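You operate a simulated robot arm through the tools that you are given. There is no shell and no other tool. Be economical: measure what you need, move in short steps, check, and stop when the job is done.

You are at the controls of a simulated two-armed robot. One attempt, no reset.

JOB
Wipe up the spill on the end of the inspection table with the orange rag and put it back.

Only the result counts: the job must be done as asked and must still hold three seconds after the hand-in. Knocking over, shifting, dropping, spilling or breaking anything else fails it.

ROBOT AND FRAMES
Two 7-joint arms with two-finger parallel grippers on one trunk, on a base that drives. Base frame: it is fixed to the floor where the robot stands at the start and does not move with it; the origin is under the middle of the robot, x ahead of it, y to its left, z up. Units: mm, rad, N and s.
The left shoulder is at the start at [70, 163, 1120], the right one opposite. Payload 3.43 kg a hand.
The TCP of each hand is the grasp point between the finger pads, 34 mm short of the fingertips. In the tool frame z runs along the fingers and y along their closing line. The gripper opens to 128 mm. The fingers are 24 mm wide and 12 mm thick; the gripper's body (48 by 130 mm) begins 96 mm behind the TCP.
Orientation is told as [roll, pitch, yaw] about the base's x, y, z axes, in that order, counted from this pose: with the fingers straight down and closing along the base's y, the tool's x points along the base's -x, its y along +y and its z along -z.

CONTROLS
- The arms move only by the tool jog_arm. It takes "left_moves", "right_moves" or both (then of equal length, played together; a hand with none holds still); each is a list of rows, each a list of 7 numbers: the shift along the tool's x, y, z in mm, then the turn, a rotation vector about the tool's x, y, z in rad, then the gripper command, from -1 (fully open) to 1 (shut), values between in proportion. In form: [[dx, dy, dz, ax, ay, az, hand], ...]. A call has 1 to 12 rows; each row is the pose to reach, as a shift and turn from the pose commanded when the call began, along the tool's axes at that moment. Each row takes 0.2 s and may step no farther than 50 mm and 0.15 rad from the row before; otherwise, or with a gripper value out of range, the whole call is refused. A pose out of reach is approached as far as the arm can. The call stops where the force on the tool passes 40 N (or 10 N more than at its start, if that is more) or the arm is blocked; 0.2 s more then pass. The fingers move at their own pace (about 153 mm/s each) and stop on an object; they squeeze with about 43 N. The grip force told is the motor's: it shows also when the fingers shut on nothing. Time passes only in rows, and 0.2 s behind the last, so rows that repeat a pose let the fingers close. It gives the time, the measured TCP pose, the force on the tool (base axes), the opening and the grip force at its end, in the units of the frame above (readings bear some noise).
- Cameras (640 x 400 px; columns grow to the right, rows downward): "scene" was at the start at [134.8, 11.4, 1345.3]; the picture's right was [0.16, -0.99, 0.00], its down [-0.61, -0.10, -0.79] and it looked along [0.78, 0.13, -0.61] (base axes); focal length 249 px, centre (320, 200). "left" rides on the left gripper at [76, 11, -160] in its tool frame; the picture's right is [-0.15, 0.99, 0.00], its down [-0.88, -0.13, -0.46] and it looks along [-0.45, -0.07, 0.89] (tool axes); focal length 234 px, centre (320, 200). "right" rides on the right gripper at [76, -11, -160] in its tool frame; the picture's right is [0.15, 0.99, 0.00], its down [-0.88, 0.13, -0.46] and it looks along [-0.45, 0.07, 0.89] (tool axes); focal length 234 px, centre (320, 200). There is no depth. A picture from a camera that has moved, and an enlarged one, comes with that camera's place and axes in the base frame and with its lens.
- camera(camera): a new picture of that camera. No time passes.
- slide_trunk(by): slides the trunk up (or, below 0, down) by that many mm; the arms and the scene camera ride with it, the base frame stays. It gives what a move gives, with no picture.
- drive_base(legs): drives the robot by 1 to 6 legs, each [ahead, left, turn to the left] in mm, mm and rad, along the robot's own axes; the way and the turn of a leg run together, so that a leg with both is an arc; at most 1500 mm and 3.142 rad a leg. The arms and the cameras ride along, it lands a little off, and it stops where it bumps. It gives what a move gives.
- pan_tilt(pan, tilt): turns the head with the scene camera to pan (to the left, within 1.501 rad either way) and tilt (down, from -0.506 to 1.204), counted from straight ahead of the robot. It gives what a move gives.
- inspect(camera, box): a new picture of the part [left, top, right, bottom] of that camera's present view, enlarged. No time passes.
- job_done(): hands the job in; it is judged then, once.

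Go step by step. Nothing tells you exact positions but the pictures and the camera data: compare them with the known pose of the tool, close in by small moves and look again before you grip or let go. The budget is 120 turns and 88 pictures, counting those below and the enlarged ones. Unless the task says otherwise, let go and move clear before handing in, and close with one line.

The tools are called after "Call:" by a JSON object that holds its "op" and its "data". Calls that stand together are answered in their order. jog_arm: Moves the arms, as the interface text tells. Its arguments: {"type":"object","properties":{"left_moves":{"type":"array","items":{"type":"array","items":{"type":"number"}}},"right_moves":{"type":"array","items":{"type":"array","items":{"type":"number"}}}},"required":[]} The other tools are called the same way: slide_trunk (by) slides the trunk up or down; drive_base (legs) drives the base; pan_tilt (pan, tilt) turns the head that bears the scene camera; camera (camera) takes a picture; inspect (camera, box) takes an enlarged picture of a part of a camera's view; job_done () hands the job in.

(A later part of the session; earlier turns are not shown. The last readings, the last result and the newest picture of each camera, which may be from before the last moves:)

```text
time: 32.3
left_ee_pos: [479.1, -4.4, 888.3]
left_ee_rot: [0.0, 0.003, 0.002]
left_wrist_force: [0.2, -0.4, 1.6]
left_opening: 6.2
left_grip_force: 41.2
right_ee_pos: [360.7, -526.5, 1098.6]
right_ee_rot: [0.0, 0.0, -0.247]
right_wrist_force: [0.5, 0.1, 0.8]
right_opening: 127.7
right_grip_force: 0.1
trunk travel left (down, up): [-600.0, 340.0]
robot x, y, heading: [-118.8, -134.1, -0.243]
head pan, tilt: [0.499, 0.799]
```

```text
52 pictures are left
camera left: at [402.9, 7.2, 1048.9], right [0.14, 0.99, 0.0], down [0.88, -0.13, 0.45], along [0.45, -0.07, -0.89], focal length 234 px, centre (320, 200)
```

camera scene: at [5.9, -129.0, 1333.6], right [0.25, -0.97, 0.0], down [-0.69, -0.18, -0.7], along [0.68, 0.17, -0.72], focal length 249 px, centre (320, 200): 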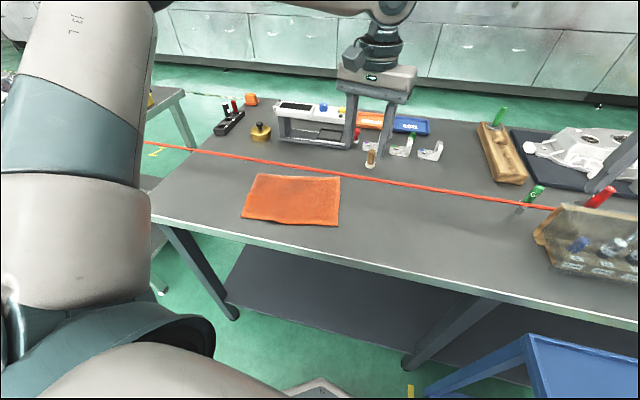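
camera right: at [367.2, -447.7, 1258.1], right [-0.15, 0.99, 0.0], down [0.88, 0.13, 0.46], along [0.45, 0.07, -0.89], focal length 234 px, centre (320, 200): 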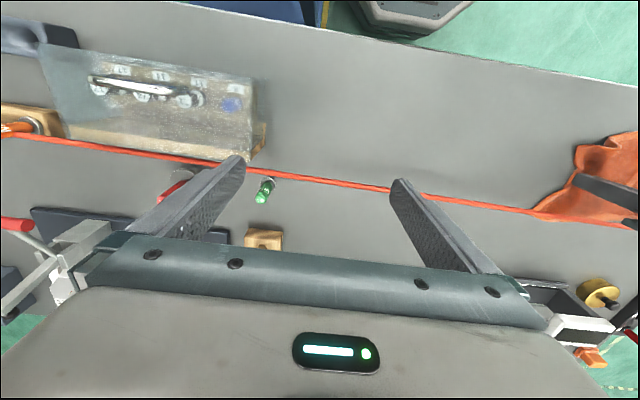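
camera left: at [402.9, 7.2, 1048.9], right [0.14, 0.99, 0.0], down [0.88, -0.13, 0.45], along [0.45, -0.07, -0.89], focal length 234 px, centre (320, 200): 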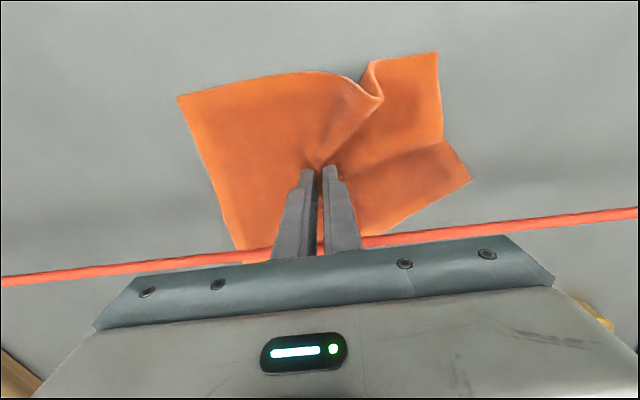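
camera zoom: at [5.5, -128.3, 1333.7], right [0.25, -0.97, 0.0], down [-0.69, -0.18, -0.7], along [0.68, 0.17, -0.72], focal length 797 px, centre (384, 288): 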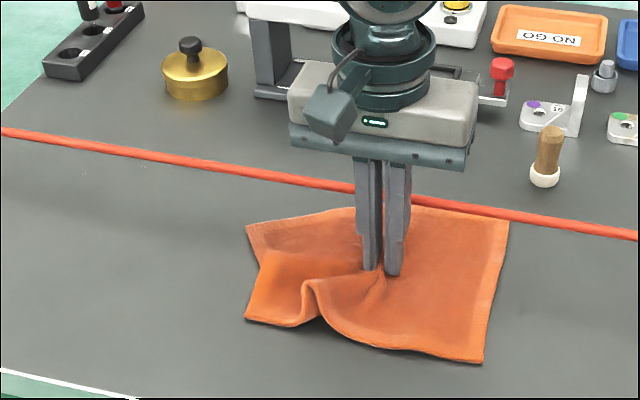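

Right part looks good; the left is folded by the pinch. I'll release, lift clear and see how it relaxes.

Call:
{"op": "jog_arm", "data": {"left_moves": [[0, 0, 0, 0, 0, 0, 0.7], [0, 0, 0, 0, 0, 0, 0.3], [0, 0, 0, 0, 0, 0, 0.06], [0, 0, -30, 0, 0, 0, 0.06], [0, 0, -70, 0, 0, 0, 0.06], [0, 0, -110, 0, 0, 0, 0.06], [0, 0, -150, 0, 0, 0, 0.06], [0, 45, -160, 0, 0, 0, 0.06], [0, 90, -160, 0, 0, 0, 0.06], [0, 90, -160, 0, 0, 0, 0.06]]}}

Call:
{"op": "inspect", "data": {"camera": "scene", "box": [200, 110, 400, 235]}}

Call:
{"op": "camera", "data": {"camera": "left"}}

```text
time: 34.5
left_ee_pos: [478.6, 81.8, 1048.3]
left_ee_rot: [0.003, 0.002, 0.001]
left_wrist_force: [0.2, 0.2, -0.9]
left_opening: 60.0
left_grip_force: 0.1
right_ee_pos: [360.3, -528.4, 1097.8]
right_ee_rot: [0.002, 0.0, -0.249]
right_wrist_force: [-0.6, 0.1, -0.2]
right_opening: 128.1
right_grip_force: 0.1
trunk travel left (down, up): [-600.0, 340.0]
robot x, y, heading: [-121.2, -133.9, -0.25]
head pan, tilt: [0.499, 0.799]
```

```text
3.20 times, centred on (300, 172) of scene
camera zoom: at [6.2, -130.5, 1333.6], right [0.25, -0.97, 0.0], down [-0.69, -0.18, -0.7], along [0.68, 0.17, -0.72], focal length 797 px, centre (384, 288)
```

zoom: 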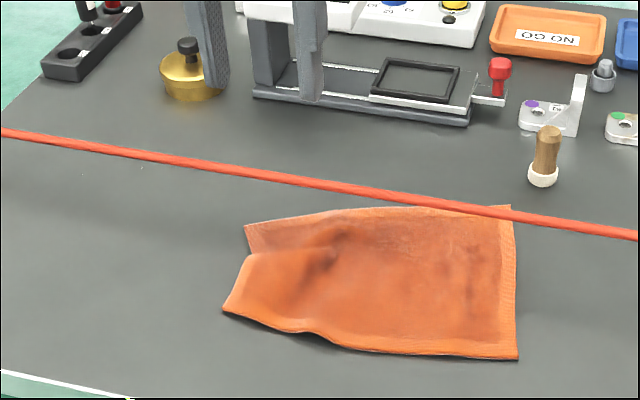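

```text
50 pictures are left
camera left: at [402.8, 93.7, 1208.7], right [0.14, 0.99, 0.0], down [0.88, -0.13, 0.45], along [0.45, -0.06, -0.89], focal length 234 px, centre (320, 200)
```

left: 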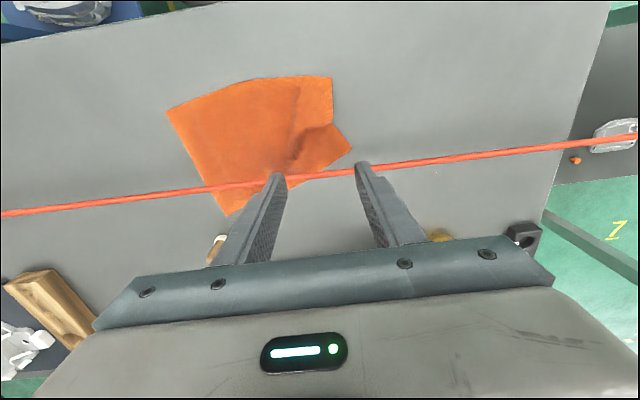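

The rag's centre is at about (478, −3), against about (484, −4) at the start. It lies low on the table with one small pleat and is clear of the cord. I'll move the hand left to check the spill area close up.

Call:
{"op": "jog_arm", "data": {"left_moves": [[10, 45, -10, 0, 0, 0, 0.06], [20, 90, -20, 0, 0, 0, 0.06], [20, 135, -20, 0, 0, 0, 0.06], [20, 180, -20, 0, 0, 0, 0.06], [20, 180, -20, 0, 0, 0, 0.06]]}}

Call:
{"op": "camera", "data": {"camera": "left"}}

Call:
{"op": "camera", "data": {"camera": "scene"}}

```text
time: 35.7
left_ee_pos: [458.9, 264.4, 1067.4]
left_ee_rot: [0.002, 0.002, 0.001]
left_wrist_force: [-0.2, 0.0, -0.4]
left_opening: 60.2
left_grip_force: 0.1
right_ee_pos: [361.7, -528.3, 1098.0]
right_ee_rot: [0.002, -0.001, -0.249]
right_wrist_force: [0.6, -0.7, 0.2]
right_opening: 128.3
right_grip_force: 0.1
trunk travel left (down, up): [-600.0, 340.0]
robot x, y, heading: [-118.3, -131.5, -0.246]
head pan, tilt: [0.499, 0.799]
```

```text
49 pictures are left
camera left: at [382.7, 276.0, 1226.6], right [0.14, 0.99, 0.0], down [0.88, -0.13, 0.45], along [0.45, -0.06, -0.89], focal length 234 px, centre (320, 200)
```

left: 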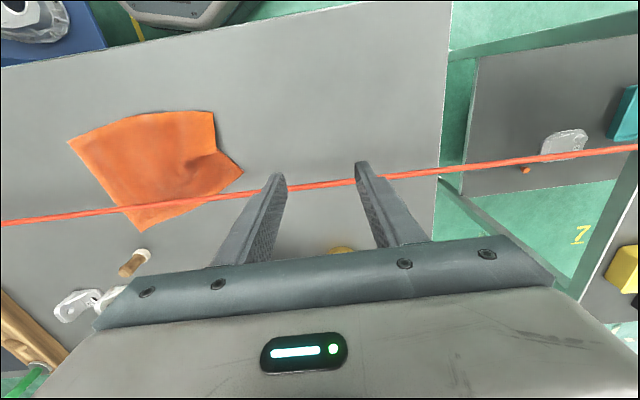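

```text
48 pictures are left
camera scene: at [6.2, -130.2, 1333.6], right [0.25, -0.97, 0.0], down [-0.69, -0.18, -0.7], along [0.68, 0.17, -0.72], focal length 249 px, centre (320, 200)
```

scene: 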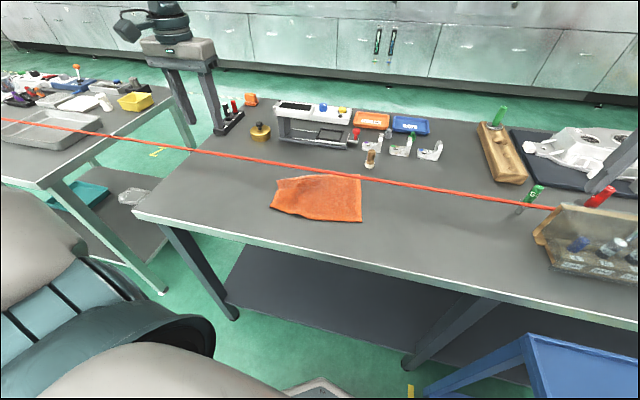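

Call:
{"op": "inspect", "data": {"camera": "left", "box": [240, 110, 440, 235]}}

Call:
{"op": "inspect", "data": {"camera": "scene", "box": [140, 100, 400, 262]}}

```text
3.20 times, centred on (340, 172) of left
camera zoom: at [382.7, 276.0, 1226.6], right [0.14, 0.99, 0.0], down [0.88, -0.13, 0.45], along [0.45, -0.06, -0.89], focal length 749 px, centre (256, 288)
```

zoom: 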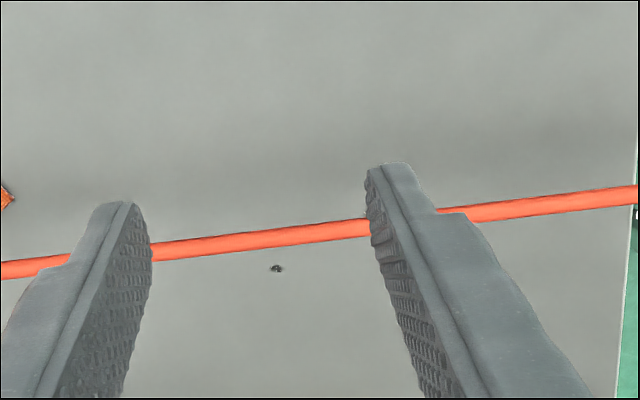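

```text
2.46 times, centred on (270, 181) of scene
camera zoom: at [6.2, -130.2, 1333.6], right [0.25, -0.97, 0.0], down [-0.69, -0.18, -0.7], along [0.68, 0.17, -0.72], focal length 613 px, centre (443, 247)
```

zoom: 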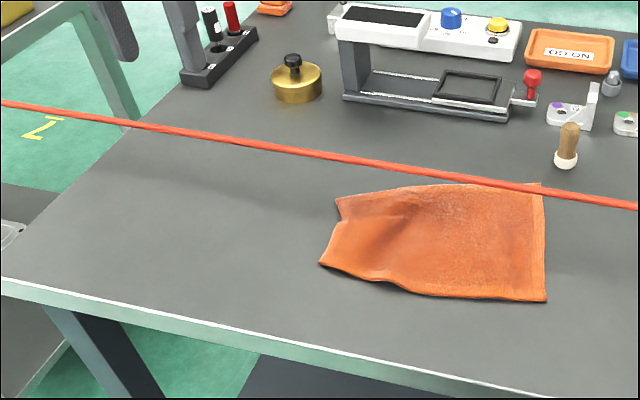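

A small dark remnant is left at the spill's far tip, around (561, 264), beyond the cord. I'll make a second pass with the rag shifted slightly farther in x, so first I move back over its left part.

Call:
{"op": "jog_arm", "data": {"left_moves": [[0, -45, 0, 0, 0, 0, 0.06], [0, -90, 0, 0, 0, 0, 0.06], [-2, -135, 0, 0, 0, 0, 0.06], [-4, -175, 0, 0, 0, 0, 0.06], [-7, -202, 0, 0, 0, 0, 0.06], [-7, -202, 45, 0, 0, 0, 0.06], [-7, -202, 90, 0, 0, 0, 0.06], [-7, -202, 135, 0, 0, 0, 0.06], [-7, -202, 150, 0, 0, 0, 0.06], [-7, -202, 150, 0, 0, 0, 0.06]]}}

Call:
{"op": "camera", "data": {"camera": "left"}}

Call:
{"op": "inspect", "data": {"camera": "scene", "box": [200, 110, 400, 235]}}

```text
time: 37.9
left_ee_pos: [463.6, 62.6, 918.2]
left_ee_rot: [0.002, 0.002, 0.001]
left_wrist_force: [0.2, -0.2, 1.0]
left_opening: 60.3
left_grip_force: 0.1
right_ee_pos: [361.8, -528.1, 1098.5]
right_ee_rot: [0.001, 0.0, -0.247]
right_wrist_force: [0.5, 0.0, -0.3]
right_opening: 127.9
right_grip_force: 0.1
trunk travel left (down, up): [-600.0, 340.0]
robot x, y, heading: [-118.6, -131.0, -0.244]
head pan, tilt: [0.499, 0.799]
```

```text
45 pictures are left
camera left: at [387.5, 74.0, 1078.2], right [0.14, 0.99, 0.0], down [0.88, -0.13, 0.45], along [0.45, -0.06, -0.89], focal length 234 px, centre (320, 200)
```

left: 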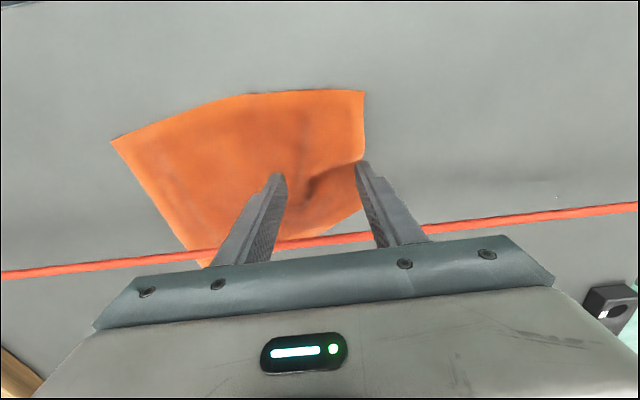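

```text
3.20 times, centred on (300, 172) of scene
camera zoom: at [5.7, -129.0, 1333.7], right [0.25, -0.97, 0.0], down [-0.69, -0.18, -0.7], along [0.68, 0.17, -0.72], focal length 797 px, centre (384, 288)
```

zoom: 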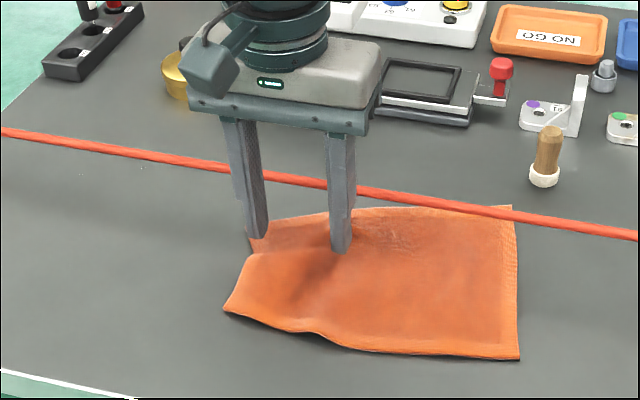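

I see two tiny specks left, at about (561, 264) and (533, 310). I'll pinch here, 8 mm farther in from the edge.

Call:
{"op": "jog_arm", "data": {"left_moves": [[0, -8, 15, 0, 0, 0, 0.06], [0, -8, 25, 0, 0, 0, 0.06], [0, -8, 30, 0, 0, 0, 0.06], [0, -8, 31, 0, 0, 0, 0.06], [0, -8, 31, 0, 0, 0, 0.5], [0, -8, 31, 0, 0, 0, 1], [0, -8, 31, 0, 0, 0, 1], [0, -8, 31, 0, 0, 0, 1]]}}

Call:
{"op": "inspect", "data": {"camera": "scene", "box": [200, 110, 400, 235]}}

```text
time: 39.7
left_ee_pos: [463.7, 56.6, 888.7]
left_ee_rot: [0.001, -0.002, 0.002]
left_wrist_force: [3.3, 9.2, 28.4]
left_opening: 8.7
left_grip_force: 42.2
right_ee_pos: [359.5, -526.6, 1099.4]
right_ee_rot: [0.001, 0.0, -0.248]
right_wrist_force: [0.0, -0.6, 1.0]
right_opening: 128.2
right_grip_force: 0.0
trunk travel left (down, up): [-600.0, 340.0]
robot x, y, heading: [-120.8, -132.8, -0.25]
head pan, tilt: [0.499, 0.799]
```

```text
3.20 times, centred on (300, 172) of scene
camera zoom: at [3.6, -128.5, 1334.1], right [0.25, -0.97, 0.0], down [-0.69, -0.18, -0.7], along [0.68, 0.17, -0.72], focal length 797 px, centre (384, 288)
```

zoom: 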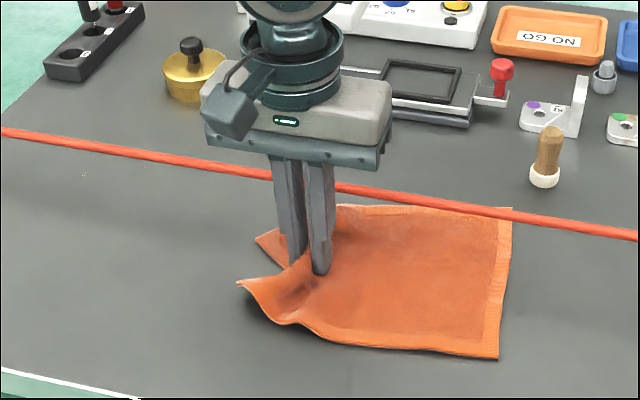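

It's gripped. I'll ease off 2 mm and drag left, drifting to x≈487, still clear of the cord.

Call:
{"op": "jog_arm", "data": {"left_moves": [[0, 15, -2, 0, 0, 0, 1], [-3, 40, -2, 0, 0, 0, 1], [-6, 67, -2, 0, 0, 0, 1], [-9, 94, -2, 0, 0, 0, 1], [-12, 121, -2, 0, 0, 0, 1], [-15, 148, -2, 0, 0, 0, 1], [-18, 175, -2, 0, 0, 0, 1], [-21, 202, -2, 0, 0, 0, 1], [-23, 229, -2, 0, 0, 0, 1], [-23, 256, -2, 0, 0, 0, 1], [-23, 280, -2, 0, 0, 0, 1]]}}

Call:
{"op": "camera", "data": {"camera": "scene"}}

Call:
{"op": "camera", "data": {"camera": "left"}}

```text
time: 42.1
left_ee_pos: [485.8, 335.1, 890.8]
left_ee_rot: [0.002, 0.0, 0.002]
left_wrist_force: [-0.4, -1.9, 5.6]
left_opening: 7.7
left_grip_force: 42.0
right_ee_pos: [359.3, -527.3, 1099.4]
right_ee_rot: [-0.001, -0.001, -0.248]
right_wrist_force: [-0.6, 1.0, 0.2]
right_opening: 128.0
right_grip_force: 0.0
trunk travel left (down, up): [-600.0, 340.0]
robot x, y, heading: [-123.4, -135.7, -0.245]
head pan, tilt: [0.499, 0.799]
```

```text
42 pictures are left
camera scene: at [5.1, -128.6, 1333.7], right [0.25, -0.97, 0.0], down [-0.69, -0.18, -0.7], along [0.68, 0.17, -0.72], focal length 249 px, centre (320, 200)
```

scene: 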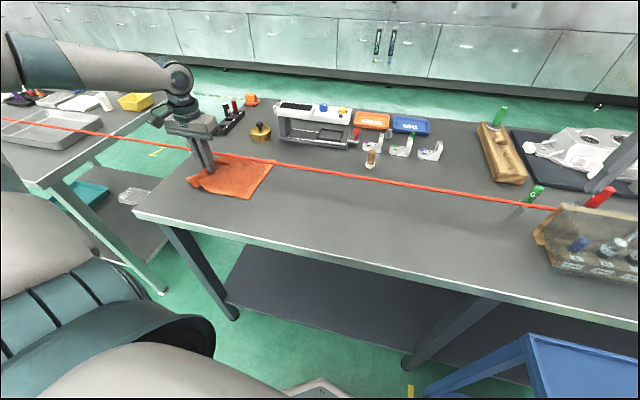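

```text
41 pictures are left
camera left: at [409.7, 347.1, 1051.4], right [0.14, 0.99, 0.0], down [0.88, -0.13, 0.46], along [0.45, -0.07, -0.89], focal length 234 px, centre (320, 200)
```

left: 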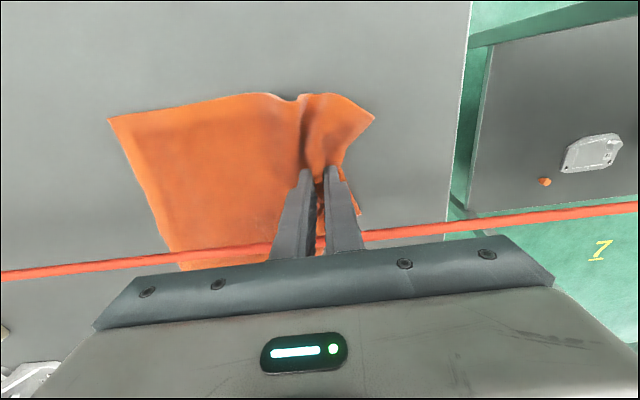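

Call:
{"op": "inspect", "data": {"camera": "scene", "box": [150, 110, 310, 210]}}

```text
4.00 times, centred on (230, 160) of scene
camera zoom: at [5.1, -128.6, 1333.7], right [0.25, -0.97, 0.0], down [-0.69, -0.18, -0.7], along [0.68, 0.17, -0.72], focal length 997 px, centre (680, 360)
```

zoom: 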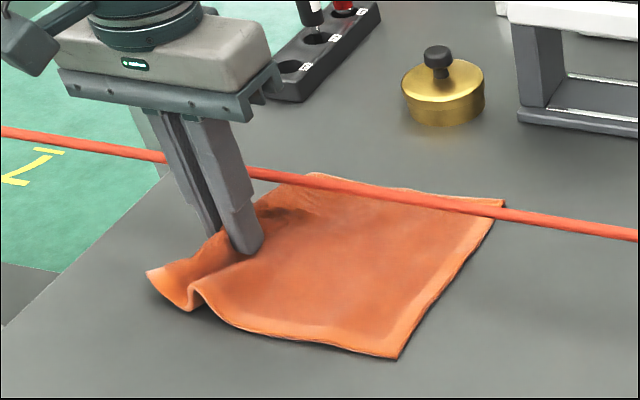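

The far edge of the rag now reaches x≈580–590 over y 165–330, covering both specks. I'll drag 25 mm more for good measure, then release and lift.

Call:
{"op": "jog_arm", "data": {"left_moves": [[0, 12, 0, 0, 0, 0, 1], [0, 25, 0, 0, 0, 0, 1], [0, 25, 0, 0, 0, 0, 0.7], [0, 25, 0, 0, 0, 0, 0.3], [0, 25, 0, 0, 0, 0, 0.06], [0, 25, -30, 0, 0, 0, 0.06], [0, 25, -70, 0, 0, 0, 0.06], [0, 25, -110, 0, 0, 0, 0.06], [0, 25, -150, 0, 0, 0, 0.06]]}}

Call:
{"op": "drive_base", "data": {"legs": [[0, 0, -0.12]]}}

Call:
{"op": "camera", "data": {"camera": "scene"}}

Call:
{"op": "camera", "data": {"camera": "left"}}

```text
time: 44.1
left_ee_pos: [483.6, 357.7, 1043.4]
left_ee_rot: [0.0, -0.001, 0.002]
left_wrist_force: [0.6, -0.1, 0.2]
left_opening: 60.3
left_grip_force: 0.0
right_ee_pos: [360.9, -527.3, 1096.9]
right_ee_rot: [0.001, 0.0, -0.249]
right_wrist_force: [0.3, 0.4, -0.2]
right_opening: 127.8
right_grip_force: 0.0
trunk travel left (down, up): [-600.0, 340.0]
robot x, y, heading: [-118.3, -136.2, -0.248]
head pan, tilt: [0.499, 0.799]
```

```text
time: 45.1
left_ee_pos: [539.5, 282.0, 1043.2]
left_ee_rot: [0.002, 0.001, -0.118]
left_wrist_force: [-0.2, -0.9, 0.4]
left_opening: 60.3
left_grip_force: 0.0
right_ee_pos: [310.6, -581.7, 1098.1]
right_ee_rot: [-0.001, 0.001, -0.367]
right_wrist_force: [0.7, -0.3, -1.1]
right_opening: 128.3
right_grip_force: 0.1
trunk travel left (down, up): [-600.0, 340.0]
robot x, y, heading: [-119.4, -134.6, -0.373]
head pan, tilt: [0.499, 0.799]
```

```text
39 pictures are left
camera scene: at [5.9, -144.1, 1333.6], right [0.13, -0.99, 0.0], down [-0.71, -0.09, -0.7], along [0.69, 0.09, -0.72], focal length 249 px, centre (320, 200)
```

scene: 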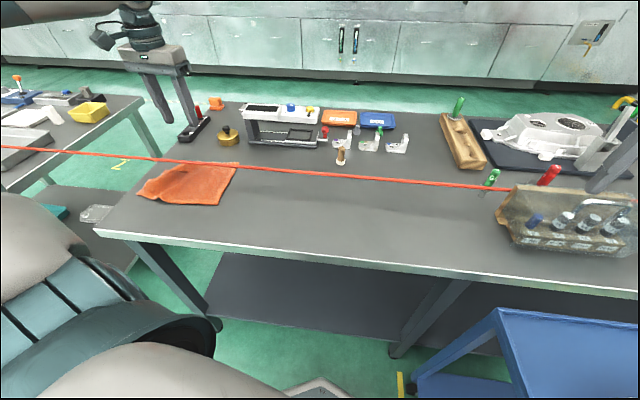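

```text
38 pictures are left
camera left: at [465.9, 303.5, 1202.2], right [0.26, 0.97, 0.0], down [0.86, -0.23, 0.45], along [0.44, -0.12, -0.89], focal length 234 px, centre (320, 200)
```

left: 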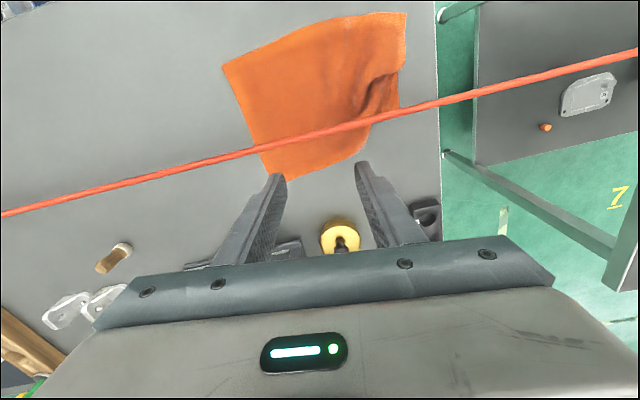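

The rag's right edge runs from (417,184) to (590,216). I'll position at (462, 231), yawed +0.18 to match, and pause above the rag.

Call:
{"op": "jog_arm", "data": {"left_moves": [[24, -20, 0, 0, 0, -0.1, 0.06], [48, -40, 0, 0, 0, -0.2, 0.06], [71, -60, 0, 0, 0, -0.298, 0.06], [71, -60, 45, 0, 0, -0.298, 0.06], [71, -60, 90, 0, 0, -0.298, 0.06], [71, -60, 128, 0, 0, -0.298, 0.06], [71, -60, 128, 0, 0, -0.298, 0.06]]}}

Call:
{"op": "camera", "data": {"camera": "left"}}

Call:
{"op": "inspect", "data": {"camera": "scene", "box": [110, 110, 310, 235]}}

```text
time: 46.7
left_ee_pos: [463.1, 233.4, 912.7]
left_ee_rot: [0.002, 0.0, 0.18]
left_wrist_force: [-0.1, -0.2, 0.5]
left_opening: 60.4
left_grip_force: 0.0
right_ee_pos: [310.5, -581.7, 1097.8]
right_ee_rot: [0.002, 0.0, -0.368]
right_wrist_force: [1.1, 0.2, 0.1]
right_opening: 128.0
right_grip_force: 0.1
trunk travel left (down, up): [-600.0, 340.0]
robot x, y, heading: [-124.0, -134.0, -0.37]
head pan, tilt: [0.499, 0.799]
```

```text
37 pictures are left
camera left: at [385.6, 230.0, 1073.9], right [-0.03, 1.0, 0.0], down [0.89, 0.03, 0.46], along [0.46, 0.02, -0.89], focal length 234 px, centre (320, 200)
```

left: 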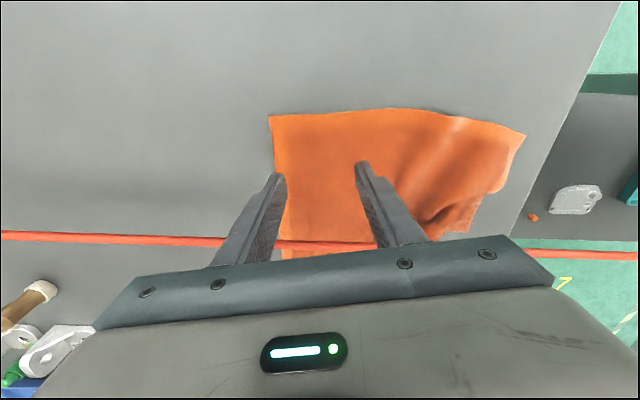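

```text
3.20 times, centred on (210, 172) of scene
camera zoom: at [5.6, -144.0, 1333.7], right [0.13, -0.99, 0.0], down [-0.71, -0.09, -0.7], along [0.69, 0.09, -0.72], focal length 797 px, centre (672, 288)
```

zoom: 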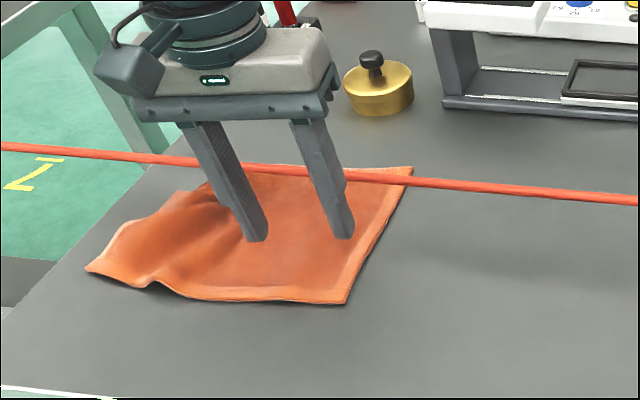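

The right finger is close to the edge, so I'll shift 8 mm inward, lower and pinch.

Call:
{"op": "jog_arm", "data": {"left_moves": [[0, 8, 12, 0, 0, 0, 0.06], [0, 8, 20, 0, 0, 0, 0.06], [0, 8, 25, 0, 0, 0, 0.06], [0, 8, 26, 0, 0, 0, 0.06], [0, 8, 26, 0, 0, 0, 0.5], [0, 8, 26, 0, 0, 0, 1], [0, 8, 26, 0, 0, 0, 1], [0, 8, 26, 0, 0, 0, 1]]}}

Call:
{"op": "inspect", "data": {"camera": "scene", "box": [110, 110, 310, 235]}}

```text
time: 48.5
left_ee_pos: [461.1, 241.5, 888.2]
left_ee_rot: [0.003, 0.001, 0.18]
left_wrist_force: [-0.2, 0.0, 4.3]
left_opening: 4.9
left_grip_force: 39.2
right_ee_pos: [309.8, -582.5, 1098.8]
right_ee_rot: [-0.003, 0.0, -0.368]
right_wrist_force: [0.3, -0.9, -0.8]
right_opening: 128.2
right_grip_force: 0.2
trunk travel left (down, up): [-600.0, 340.0]
robot x, y, heading: [-117.9, -133.9, -0.37]
head pan, tilt: [0.499, 0.799]
```

```text
3.20 times, centred on (210, 172) of scene
camera zoom: at [5.6, -143.9, 1333.7], right [0.13, -0.99, 0.0], down [-0.71, -0.09, -0.7], along [0.69, 0.09, -0.72], focal length 797 px, centre (672, 288)
```

zoom: 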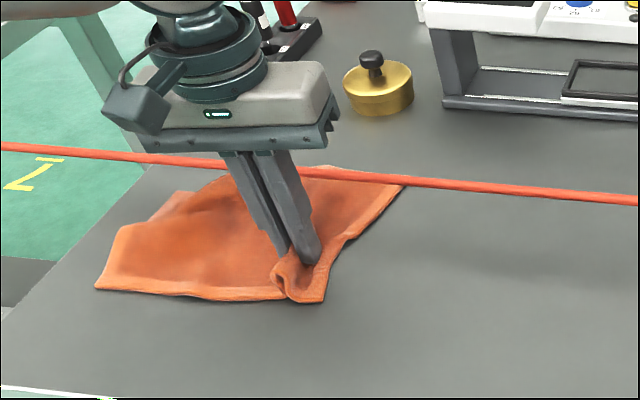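

It's gripped. I'll pull back right while rotating slightly to square it up, first half.

Call:
{"op": "jog_arm", "data": {"left_moves": [[5.3, -26.4, 0, 0, 0, 0.02, 1], [10.6, -52.8, 0, 0, 0, 0.04, 1], [15.9, -79.2, 0, 0, 0, 0.06, 1], [21.2, -105.6, 0, 0, 0, 0.08, 1], [26.5, -132, 0, 0, 0, 0.1, 1], [31.8, -158.4, 0, 0, 0, 0.115, 1]]}}

Call:
{"op": "inspect", "data": {"camera": "scene", "box": [110, 110, 350, 260]}}

```text
time: 49.9
left_ee_pos: [457.2, 78.8, 887.6]
left_ee_rot: [0.002, 0.002, 0.063]
left_wrist_force: [1.1, 1.8, 4.5]
left_opening: 4.6
left_grip_force: 38.5
right_ee_pos: [309.8, -582.6, 1096.8]
right_ee_rot: [0.001, 0.001, -0.369]
right_wrist_force: [-0.7, 0.4, 0.6]
right_opening: 128.0
right_grip_force: 0.0
trunk travel left (down, up): [-600.0, 340.0]
robot x, y, heading: [-118.8, -134.5, -0.368]
head pan, tilt: [0.499, 0.799]
```

```text
2.67 times, centred on (230, 185) of scene
camera zoom: at [5.7, -145.1, 1333.6], right [0.13, -0.99, 0.0], down [-0.71, -0.09, -0.7], along [0.69, 0.09, -0.72], focal length 664 px, centre (560, 240)
```

zoom: 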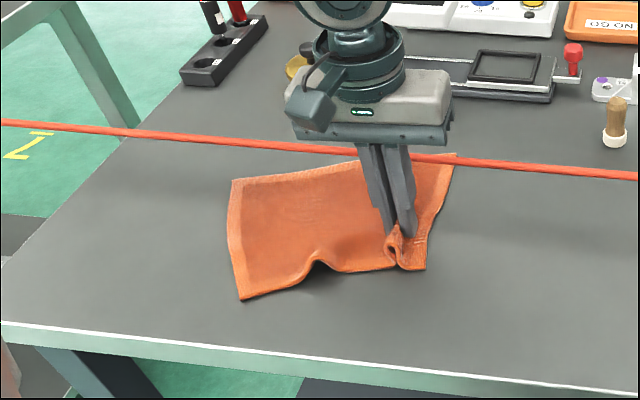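

The speck locations look clean so far. I'll finish the pull to the original place.

Call:
{"op": "jog_arm", "data": {"left_moves": [[2, -26.4, 0, 0, 0, 0.02, 1], [4, -53, 0, 0, 0, 0.04, 1], [6, -79.5, 0, 0, 0, 0.06, 1], [8, -106, 0, 0, 0, 0.08, 1], [10, -133, 0, 0, 0, 0.1, 1], [12, -160, 0, 0, 0, 0.115, 1], [12, -160, 0, 0, 0, 0.115, 1]]}}

Call:
{"op": "camera", "data": {"camera": "scene"}}

Call:
{"op": "camera", "data": {"camera": "left"}}

```text
time: 51.5
left_ee_pos: [456.6, -81.3, 890.4]
left_ee_rot: [-0.002, 0.0, -0.049]
left_wrist_force: [0.9, -1.1, 0.6]
left_opening: 4.6
left_grip_force: 39.4
right_ee_pos: [310.4, -581.0, 1097.8]
right_ee_rot: [-0.001, -0.001, -0.368]
right_wrist_force: [-0.2, 0.4, 0.1]
right_opening: 128.2
right_grip_force: 0.1
trunk travel left (down, up): [-600.0, 340.0]
robot x, y, heading: [-122.5, -137.0, -0.368]
head pan, tilt: [0.499, 0.799]
```

```text
33 pictures are left
camera scene: at [5.6, -143.0, 1333.7], right [0.13, -0.99, 0.0], down [-0.71, -0.09, -0.7], along [0.69, 0.09, -0.72], focal length 249 px, centre (320, 200)
```

scene: 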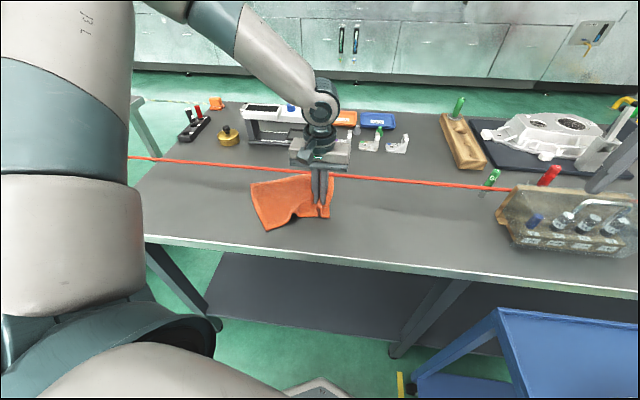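

```text
32 pictures are left
camera left: at [381.1, -65.9, 1049.4], right [0.2, 0.98, 0.0], down [0.87, -0.17, 0.46], along [0.45, -0.09, -0.89], focal length 234 px, centre (320, 200)
```

left: 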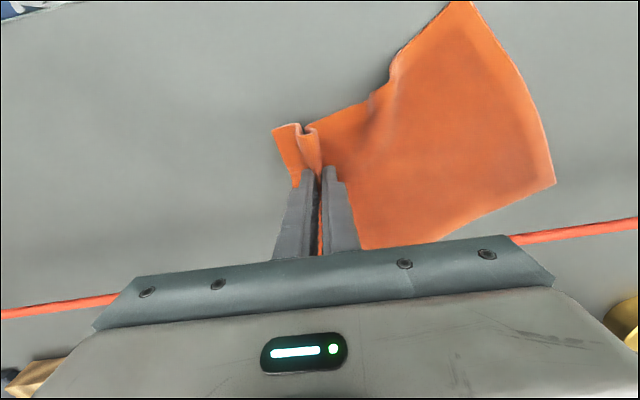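

I'll release, lift clear and measure again.

Call:
{"op": "jog_arm", "data": {"left_moves": [[0, 0, 0, 0, 0, 0, 0.7], [0, 0, 0, 0, 0, 0, 0.3], [0, 0, 0, 0, 0, 0, 0.06], [0, 0, -30, 0, 0, 0, 0.06], [0, 0, -70, 0, 0, 0, 0.06], [0, 0, -110, 0, 0, 0, 0.06], [0, 0, -150, 0, 0, 0, 0.06], [0, 45, -170, 0, 0, 0, 0.06], [0, 90, -170, 0, 0, 0, 0.06], [0, 90, -170, 0, 0, 0, 0.06]]}}

Call:
{"op": "inspect", "data": {"camera": "scene", "box": [190, 120, 390, 245]}}

Call:
{"op": "camera", "data": {"camera": "left"}}

```text
time: 53.7
left_ee_pos: [461.6, 7.1, 1056.5]
left_ee_rot: [0.005, 0.002, -0.049]
left_wrist_force: [-0.7, 0.8, -0.4]
left_opening: 60.4
left_grip_force: 0.1
right_ee_pos: [311.0, -583.3, 1097.0]
right_ee_rot: [0.002, 0.0, -0.367]
right_wrist_force: [0.4, -0.1, -0.6]
right_opening: 128.4
right_grip_force: 0.0
trunk travel left (down, up): [-600.0, 340.0]
robot x, y, heading: [-115.7, -130.3, -0.371]
head pan, tilt: [0.499, 0.799]
```

```text
3.20 times, centred on (290, 182) of scene
camera zoom: at [6.1, -145.6, 1333.6], right [0.13, -0.99, 0.0], down [-0.71, -0.09, -0.7], along [0.69, 0.09, -0.72], focal length 797 px, centre (416, 256)
```

zoom: 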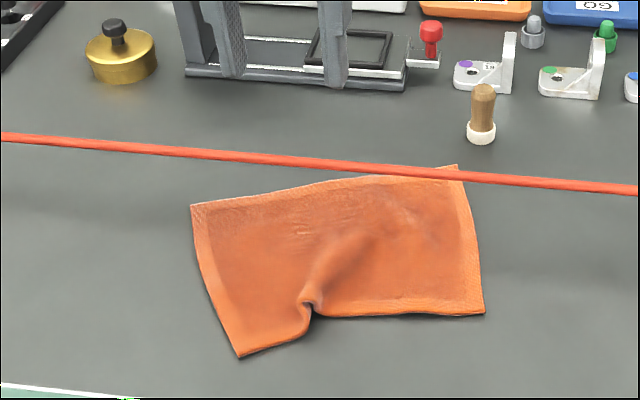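

```text
30 pictures are left
camera left: at [386.1, 21.9, 1217.5], right [0.2, 0.98, 0.0], down [0.87, -0.18, 0.45], along [0.45, -0.09, -0.89], focal length 234 px, centre (320, 200)
```

left: 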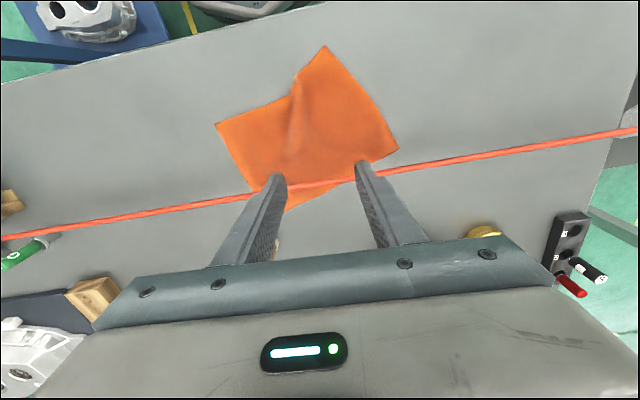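

The specks look wiped. The rag's centre is about 30 mm off and its near-left corner is pulled in. I'll grip its left edge on the near side, away from the cord, and pull that corner out to square it.

Call:
{"op": "jog_arm", "data": {"left_moves": [[14, 4, 0, 0, 0, -0.125, 0.06], [29, 8, 0, 0, 0, -0.25, 0.06], [43, 12, 0, 0, 0, -0.375, 0.06], [57, 16, 0, 0, 0, -0.5, 0.06], [57, 16, 45, 0, 0, -0.5, 0.06], [57, 16, 90, 0, 0, -0.5, 0.06], [57, 16, 138, 0, 0, -0.5, 0.06], [57, 16, 138, 0, 0, -0.5, 0.06]]}}

Call:
{"op": "camera", "data": {"camera": "left"}}

Call:
{"op": "inspect", "data": {"camera": "scene", "box": [190, 120, 390, 245]}}

```text
time: 55.5
left_ee_pos: [404.5, 26.6, 919.8]
left_ee_rot: [0.0, 0.001, 0.45]
left_wrist_force: [-0.2, -0.2, -0.6]
left_opening: 60.5
left_grip_force: 0.0
right_ee_pos: [310.1, -580.2, 1098.6]
right_ee_rot: [0.0, -0.003, -0.367]
right_wrist_force: [0.6, 0.3, 0.8]
right_opening: 127.8
right_grip_force: 0.0
trunk travel left (down, up): [-600.0, 340.0]
robot x, y, heading: [-123.5, -135.6, -0.372]
head pan, tilt: [0.499, 0.799]
```

```text
29 pictures are left
camera left: at [330.7, 4.0, 1080.6], right [-0.3, 0.95, 0.0], down [0.85, 0.27, 0.46], along [0.43, 0.14, -0.89], focal length 234 px, centre (320, 200)
```

left: 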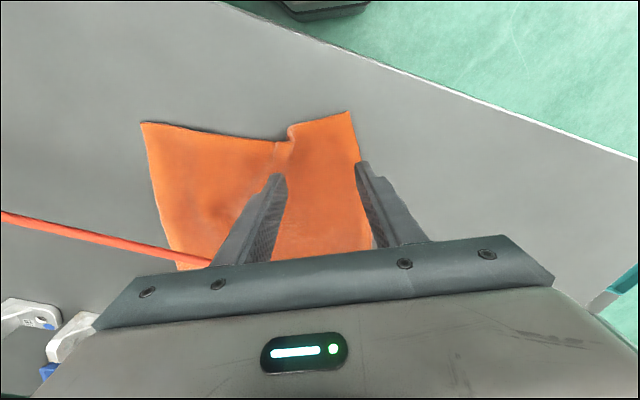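

```text
3.20 times, centred on (290, 182) of scene
camera zoom: at [5.0, -143.4, 1333.8], right [0.13, -0.99, 0.0], down [-0.71, -0.09, -0.7], along [0.69, 0.09, -0.72], focal length 797 px, centre (416, 256)
```

zoom: 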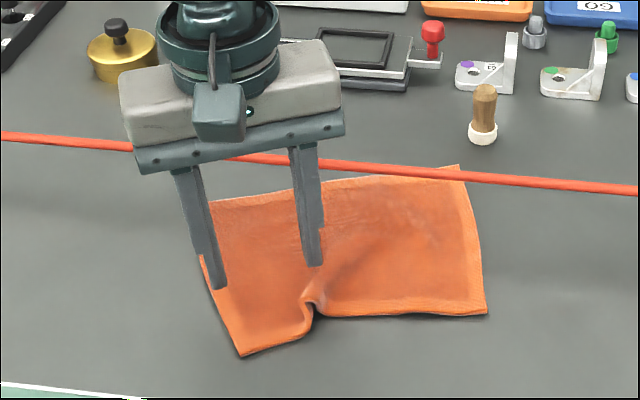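

I'll shift inward 10 mm, lower and pinch, then check.

Call:
{"op": "jog_arm", "data": {"left_moves": [[0, -10, 15, 0, 0, 0, 0.06], [0, -10, 25, 0, 0, 0, 0.06], [0, -10, 31, 0, 0, 0, 0.06], [0, -10, 32, 0, 0, 0, 0.06], [0, -10, 32, 0, 0, 0, 0.5], [0, -10, 32, 0, 0, 0, 1], [0, -10, 32, 0, 0, 0, 1], [0, -10, 32, 0, 0, 0, 1]]}}

Call:
{"op": "jog_arm", "data": {"left_moves": [[-10, 6.5, 0, 0, 0, 0.07, 1], [-20, 13, 0, 0, 0, 0.15, 1], [-31, 20, 0, 0, 0, 0.23, 1], [-41, 26, 0, 0, 0, 0.31, 1], [-51, 33, 0, 0, 0, 0.38, 1], [-61, 39, 0, 0, 0, 0.45, 1], [-61, 39, 0, 0, 0, 0.45, 1]]}}

Call:
{"op": "inspect", "data": {"camera": "scene", "box": [190, 120, 390, 245]}}

```text
time: 57.3
left_ee_pos: [408.8, 17.9, 888.8]
left_ee_rot: [0.0, -0.002, 0.45]
left_wrist_force: [4.0, -3.9, 22.2]
left_opening: 5.1
left_grip_force: 39.3
right_ee_pos: [309.2, -582.2, 1099.4]
right_ee_rot: [0.002, -0.002, -0.368]
right_wrist_force: [-0.9, -0.5, 0.5]
right_opening: 128.5
right_grip_force: 0.1
trunk travel left (down, up): [-600.0, 340.0]
robot x, y, heading: [-120.6, -134.4, -0.368]
head pan, tilt: [0.499, 0.799]
```

```text
time: 58.9
left_ee_pos: [443.8, 79.4, 889.4]
left_ee_rot: [0.003, -0.002, -0.001]
left_wrist_force: [-3.3, -5.2, 24.8]
left_opening: 4.7
left_grip_force: 39.6
right_ee_pos: [307.8, -583.9, 1098.4]
right_ee_rot: [0.003, 0.0, -0.368]
right_wrist_force: [-0.3, 1.1, 0.4]
right_opening: 128.1
right_grip_force: 0.1
trunk travel left (down, up): [-600.0, 340.0]
robot x, y, heading: [-122.8, -130.7, -0.367]
head pan, tilt: [0.499, 0.799]
```

```text
3.20 times, centred on (290, 182) of scene
camera zoom: at [3.2, -145.7, 1333.9], right [0.13, -0.99, 0.0], down [-0.71, -0.09, -0.7], along [0.69, 0.09, -0.72], focal length 797 px, centre (416, 256)
```

zoom: 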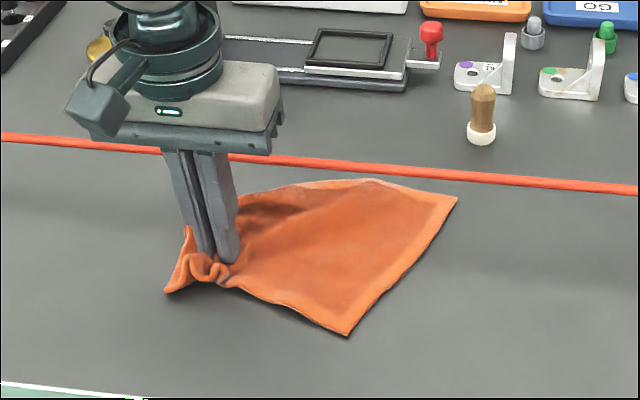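

The whole rag turned and followed. I'll release and remeasure.

Call:
{"op": "jog_arm", "data": {"left_moves": [[0, 0, 0, 0, 0, 0, 0.7], [0, 0, 0, 0, 0, 0, 0.3], [0, 0, 0, 0, 0, 0, 0.06], [0, 0, -30, 0, 0, 0, 0.06], [0, 0, -70, 0, 0, 0, 0.06], [0, 0, -110, 0, 0, 0, 0.06], [0, 0, -150, 0, 0, 0, 0.06], [0, 45, -170, 0, 0, 0, 0.06], [0, 45, -170, 0, 0, 0, 0.06]]}}

Call:
{"op": "inspect", "data": {"camera": "scene", "box": [190, 120, 390, 245]}}

```text
time: 60.9
left_ee_pos: [446.8, 125.8, 1059.1]
left_ee_rot: [0.002, 0.001, 0.001]
left_wrist_force: [0.4, 0.2, 0.3]
left_opening: 60.0
left_grip_force: 0.1
right_ee_pos: [311.8, -583.3, 1097.8]
right_ee_rot: [0.001, 0.001, -0.368]
right_wrist_force: [-1.2, 0.0, -0.2]
right_opening: 128.0
right_grip_force: 0.1
trunk travel left (down, up): [-600.0, 340.0]
robot x, y, heading: [-117.4, -131.9, -0.369]
head pan, tilt: [0.499, 0.799]
```

```text
3.20 times, centred on (290, 182) of scene
camera zoom: at [6.5, -145.5, 1333.5], right [0.13, -0.99, 0.0], down [-0.71, -0.09, -0.7], along [0.69, 0.09, -0.72], focal length 797 px, centre (416, 256)
```

zoom: 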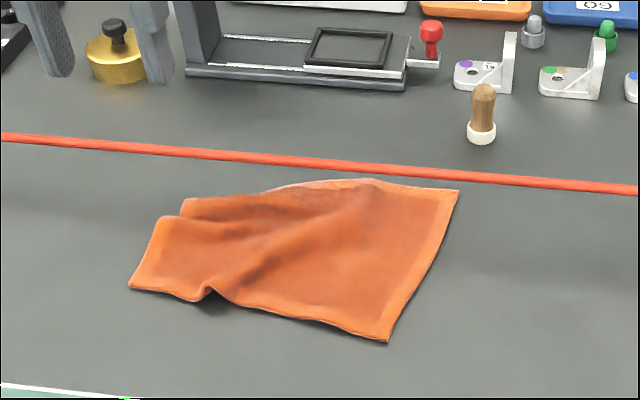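

The rag's centre is now about (460, 20), so it needs about (+20, −30), mostly at the right side. I'll pinch near the right edge at (458, −51) and pull outward a little.

Call:
{"op": "jog_arm", "data": {"left_moves": [[-3, -45, 0, 0, 0, 0.05, 0.06], [-6, -90, 0, 0, 0, 0.1, 0.06], [-9, -135, 0, 0, 0, 0.15, 0.06], [-11, -177, 0, 0, 0, 0.2, 0.06], [-11, -177, 45, 0, 0, 0.2, 0.06], [-11, -177, 90, 0, 0, 0.2, 0.06], [-11, -177, 135, 0, 0, 0.2, 0.06], [-11, -177, 143, 0, 0, 0.2, 0.06], [-11, -177, 143, 0, 0, 0.2, 0.06]]}}

Call:
{"op": "inspect", "data": {"camera": "scene", "box": [190, 120, 390, 245]}}

Call:
{"op": "camera", "data": {"camera": "left"}}

```text
time: 62.9
left_ee_pos: [458.2, -49.4, 915.0]
left_ee_rot: [0.001, 0.001, -0.201]
left_wrist_force: [0.3, 0.3, 1.2]
left_opening: 60.3
left_grip_force: 0.1
right_ee_pos: [310.3, -581.6, 1098.5]
right_ee_rot: [0.001, 0.001, -0.367]
right_wrist_force: [0.8, 0.5, -0.2]
right_opening: 127.7
right_grip_force: 0.0
trunk travel left (down, up): [-600.0, 340.0]
robot x, y, heading: [-120.1, -130.4, -0.368]
head pan, tilt: [0.499, 0.799]
```

```text
3.20 times, centred on (290, 182) of scene
camera zoom: at [6.0, -144.1, 1333.6], right [0.13, -0.99, 0.0], down [-0.71, -0.09, -0.7], along [0.69, 0.09, -0.72], focal length 797 px, centre (416, 256)
```

zoom: 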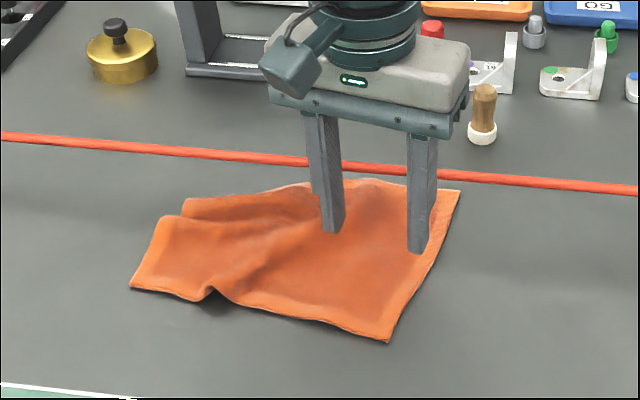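

```text
24 pictures are left
camera left: at [384.9, -23.5, 1075.0], right [0.34, 0.94, 0.0], down [0.84, -0.3, 0.45], along [0.43, -0.15, -0.89], focal length 234 px, centre (320, 200)
```

left: 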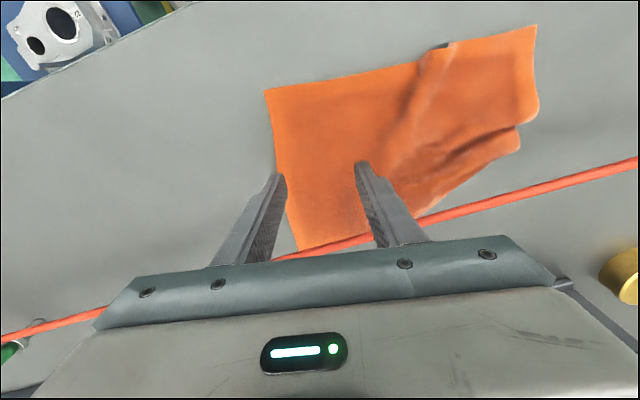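

Call:
{"op": "jog_arm", "data": {"left_moves": [[0, 6, 15, 0, 0, 0, 0.06], [0, 6, 23, 0, 0, 0, 0.06], [0, 6, 27, 0, 0, 0, 0.06], [0, 6, 27, 0, 0, 0, 0.5], [0, 6, 27, 0, 0, 0, 1], [0, 6, 27, 0, 0, 0, 1], [0, 6, 27, 0, 0, 0, 1]]}}

Call:
{"op": "jog_arm", "data": {"left_moves": [[-6, -9, 0, 0, 0, -0.04, 1], [-12, -18, 0, 0, 0, -0.08, 1], [-18, -27, 0, 0, 0, -0.12, 1], [-23, -36, 0, 0, 0, -0.15, 1], [-23, -36, 0, 0, 0, -0.15, 1]]}}

Call:
{"op": "inspect", "data": {"camera": "scene", "box": [190, 120, 390, 245]}}

```text
time: 64.5
left_ee_pos: [459.1, -45.1, 887.3]
left_ee_rot: [0.001, 0.0, -0.201]
left_wrist_force: [0.8, 0.7, 3.8]
left_opening: 5.3
left_grip_force: 39.5
right_ee_pos: [309.4, -581.9, 1097.7]
right_ee_rot: [0.001, 0.0, -0.369]
right_wrist_force: [-0.6, -0.1, -0.5]
right_opening: 127.6
right_grip_force: 0.0
trunk travel left (down, up): [-600.0, 340.0]
robot x, y, heading: [-117.2, -135.4, -0.37]
head pan, tilt: [0.499, 0.799]
```

```text
time: 65.7
left_ee_pos: [473.9, -86.3, 888.7]
left_ee_rot: [0.002, 0.0, -0.048]
left_wrist_force: [-0.5, 1.5, 3.8]
left_opening: 5.1
left_grip_force: 39.4
right_ee_pos: [310.7, -580.9, 1099.3]
right_ee_rot: [0.0, -0.002, -0.37]
right_wrist_force: [-0.4, -0.7, -0.7]
right_opening: 127.9
right_grip_force: 0.1
trunk travel left (down, up): [-600.0, 340.0]
robot x, y, heading: [-119.2, -136.7, -0.37]
head pan, tilt: [0.499, 0.799]
```

```text
3.20 times, centred on (290, 182) of scene
camera zoom: at [5.3, -143.5, 1333.7], right [0.13, -0.99, 0.0], down [-0.71, -0.09, -0.7], along [0.69, 0.09, -0.72], focal length 797 px, centre (416, 256)
```

zoom: 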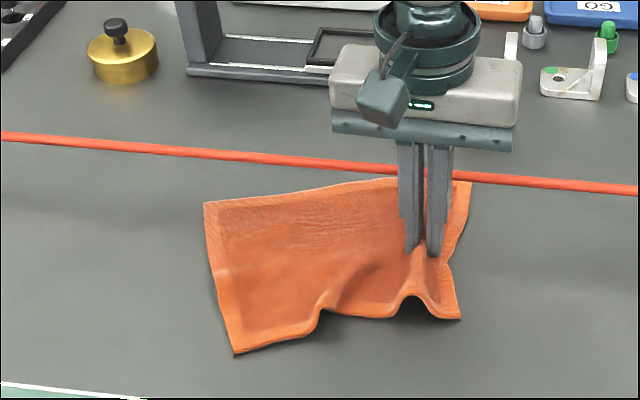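

Nearly square again. I'll release, lift and measure.

Call:
{"op": "jog_arm", "data": {"left_moves": [[0, 0, 0, 0, 0, 0, 0.7], [0, 0, 0, 0, 0, 0, 0.3], [0, 0, 0, 0, 0, 0, 0.06], [0, 0, -30, 0, 0, 0, 0.06], [0, 0, -70, 0, 0, 0, 0.06], [0, 0, -110, 0, 0, 0, 0.06], [0, 0, -150, 0, 0, 0, 0.06], [0, 45, -170, 0, 0, 0, 0.06], [0, 90, -170, 0, 0, 0, 0.06], [0, 135, -170, 0, 0, 0, 0.06], [0, 135, -170, 0, 0, 0, 0.06]]}}

Call:
{"op": "inspect", "data": {"camera": "scene", "box": [140, 100, 400, 262]}}

Call:
{"op": "camera", "data": {"camera": "left"}}

```text
time: 68.1
left_ee_pos: [484.0, 47.3, 1057.6]
left_ee_rot: [0.002, 0.003, -0.051]
left_wrist_force: [-0.3, -0.6, -0.6]
left_opening: 60.5
left_grip_force: 0.0
right_ee_pos: [309.4, -582.6, 1098.8]
right_ee_rot: [0.002, 0.001, -0.368]
right_wrist_force: [-0.3, 0.1, -0.2]
right_opening: 127.8
right_grip_force: 0.1
trunk travel left (down, up): [-600.0, 340.0]
robot x, y, heading: [-119.3, -132.8, -0.37]
head pan, tilt: [0.499, 0.799]
```

```text
2.46 times, centred on (270, 181) of scene
camera zoom: at [6.2, -144.9, 1333.6], right [0.13, -0.99, 0.0], down [-0.71, -0.09, -0.7], along [0.69, 0.09, -0.72], focal length 613 px, centre (443, 247)
```

zoom: 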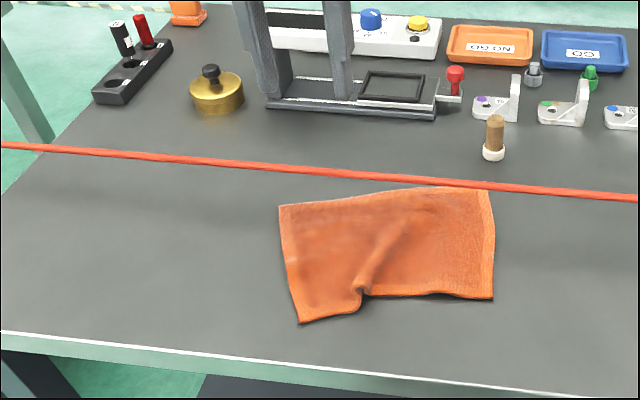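

```text
21 pictures are left
camera left: at [408.7, 62.0, 1217.1], right [0.2, 0.98, 0.0], down [0.87, -0.18, 0.45], along [0.45, -0.09, -0.89], focal length 234 px, centre (320, 200)
```

left: 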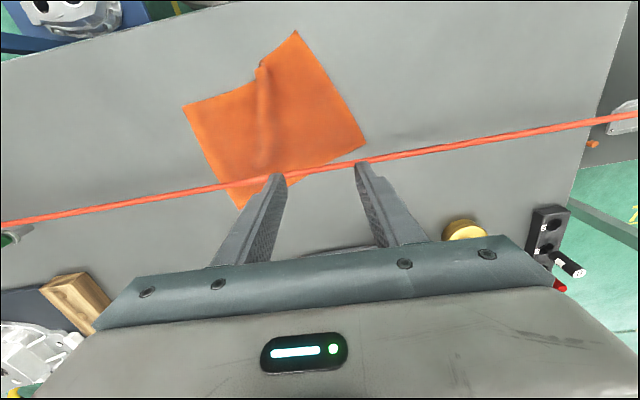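

The right edge now matches its original place, but the left is drawn in by a pleat; the centre is at about (456, −30). One more centre-grip correction: pinch at (452, −22), then move (+26, +26) with a −0.25 turn.

Call:
{"op": "jog_arm", "data": {"left_moves": [[10, -24, 0, 0, 0, -0.1, 0.06], [20, -48, 0, 0, 0, -0.2, 0.06], [28.5, -70.5, 0, 0, 0, -0.3, 0.06], [28.5, -70.5, 45, 0, 0, -0.3, 0.06], [28.5, -70.5, 90, 0, 0, -0.3, 0.06], [28.5, -70.5, 135, 0, 0, -0.3, 0.06], [28.5, -70.5, 155, 0, 0, -0.3, 0.06], [28.5, -70.5, 167, 0, 0, -0.3, 0.06], [28.5, -70.5, 169, 0, 0, -0.3, 0.5], [28.5, -70.5, 169, 0, 0, -0.3, 1], [28.5, -70.5, 169, 0, 0, -0.3, 1], [28.5, -70.5, 169, 0, 0, -0.3, 1]]}}

Call:
{"op": "inspect", "data": {"camera": "scene", "box": [190, 120, 390, 245]}}

```text
time: 70.7
left_ee_pos: [450.2, -21.3, 889.3]
left_ee_rot: [0.001, 0.0, 0.25]
left_wrist_force: [-0.6, 0.4, 1.0]
left_opening: 5.1
left_grip_force: 39.2
right_ee_pos: [309.6, -581.2, 1098.8]
right_ee_rot: [0.0, 0.002, -0.369]
right_wrist_force: [-0.1, 0.3, -0.1]
right_opening: 128.0
right_grip_force: 0.0
trunk travel left (down, up): [-600.0, 340.0]
robot x, y, heading: [-120.5, -135.1, -0.373]
head pan, tilt: [0.499, 0.799]
```

```text
3.20 times, centred on (290, 182) of scene
camera zoom: at [5.8, -143.8, 1333.7], right [0.13, -0.99, 0.0], down [-0.71, -0.09, -0.7], along [0.69, 0.09, -0.72], focal length 797 px, centre (416, 256)
```

zoom: 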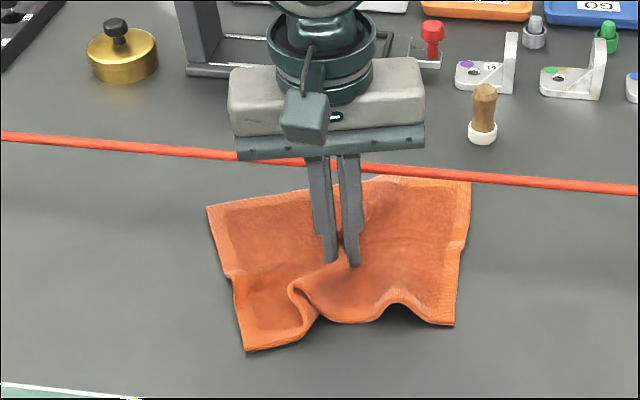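

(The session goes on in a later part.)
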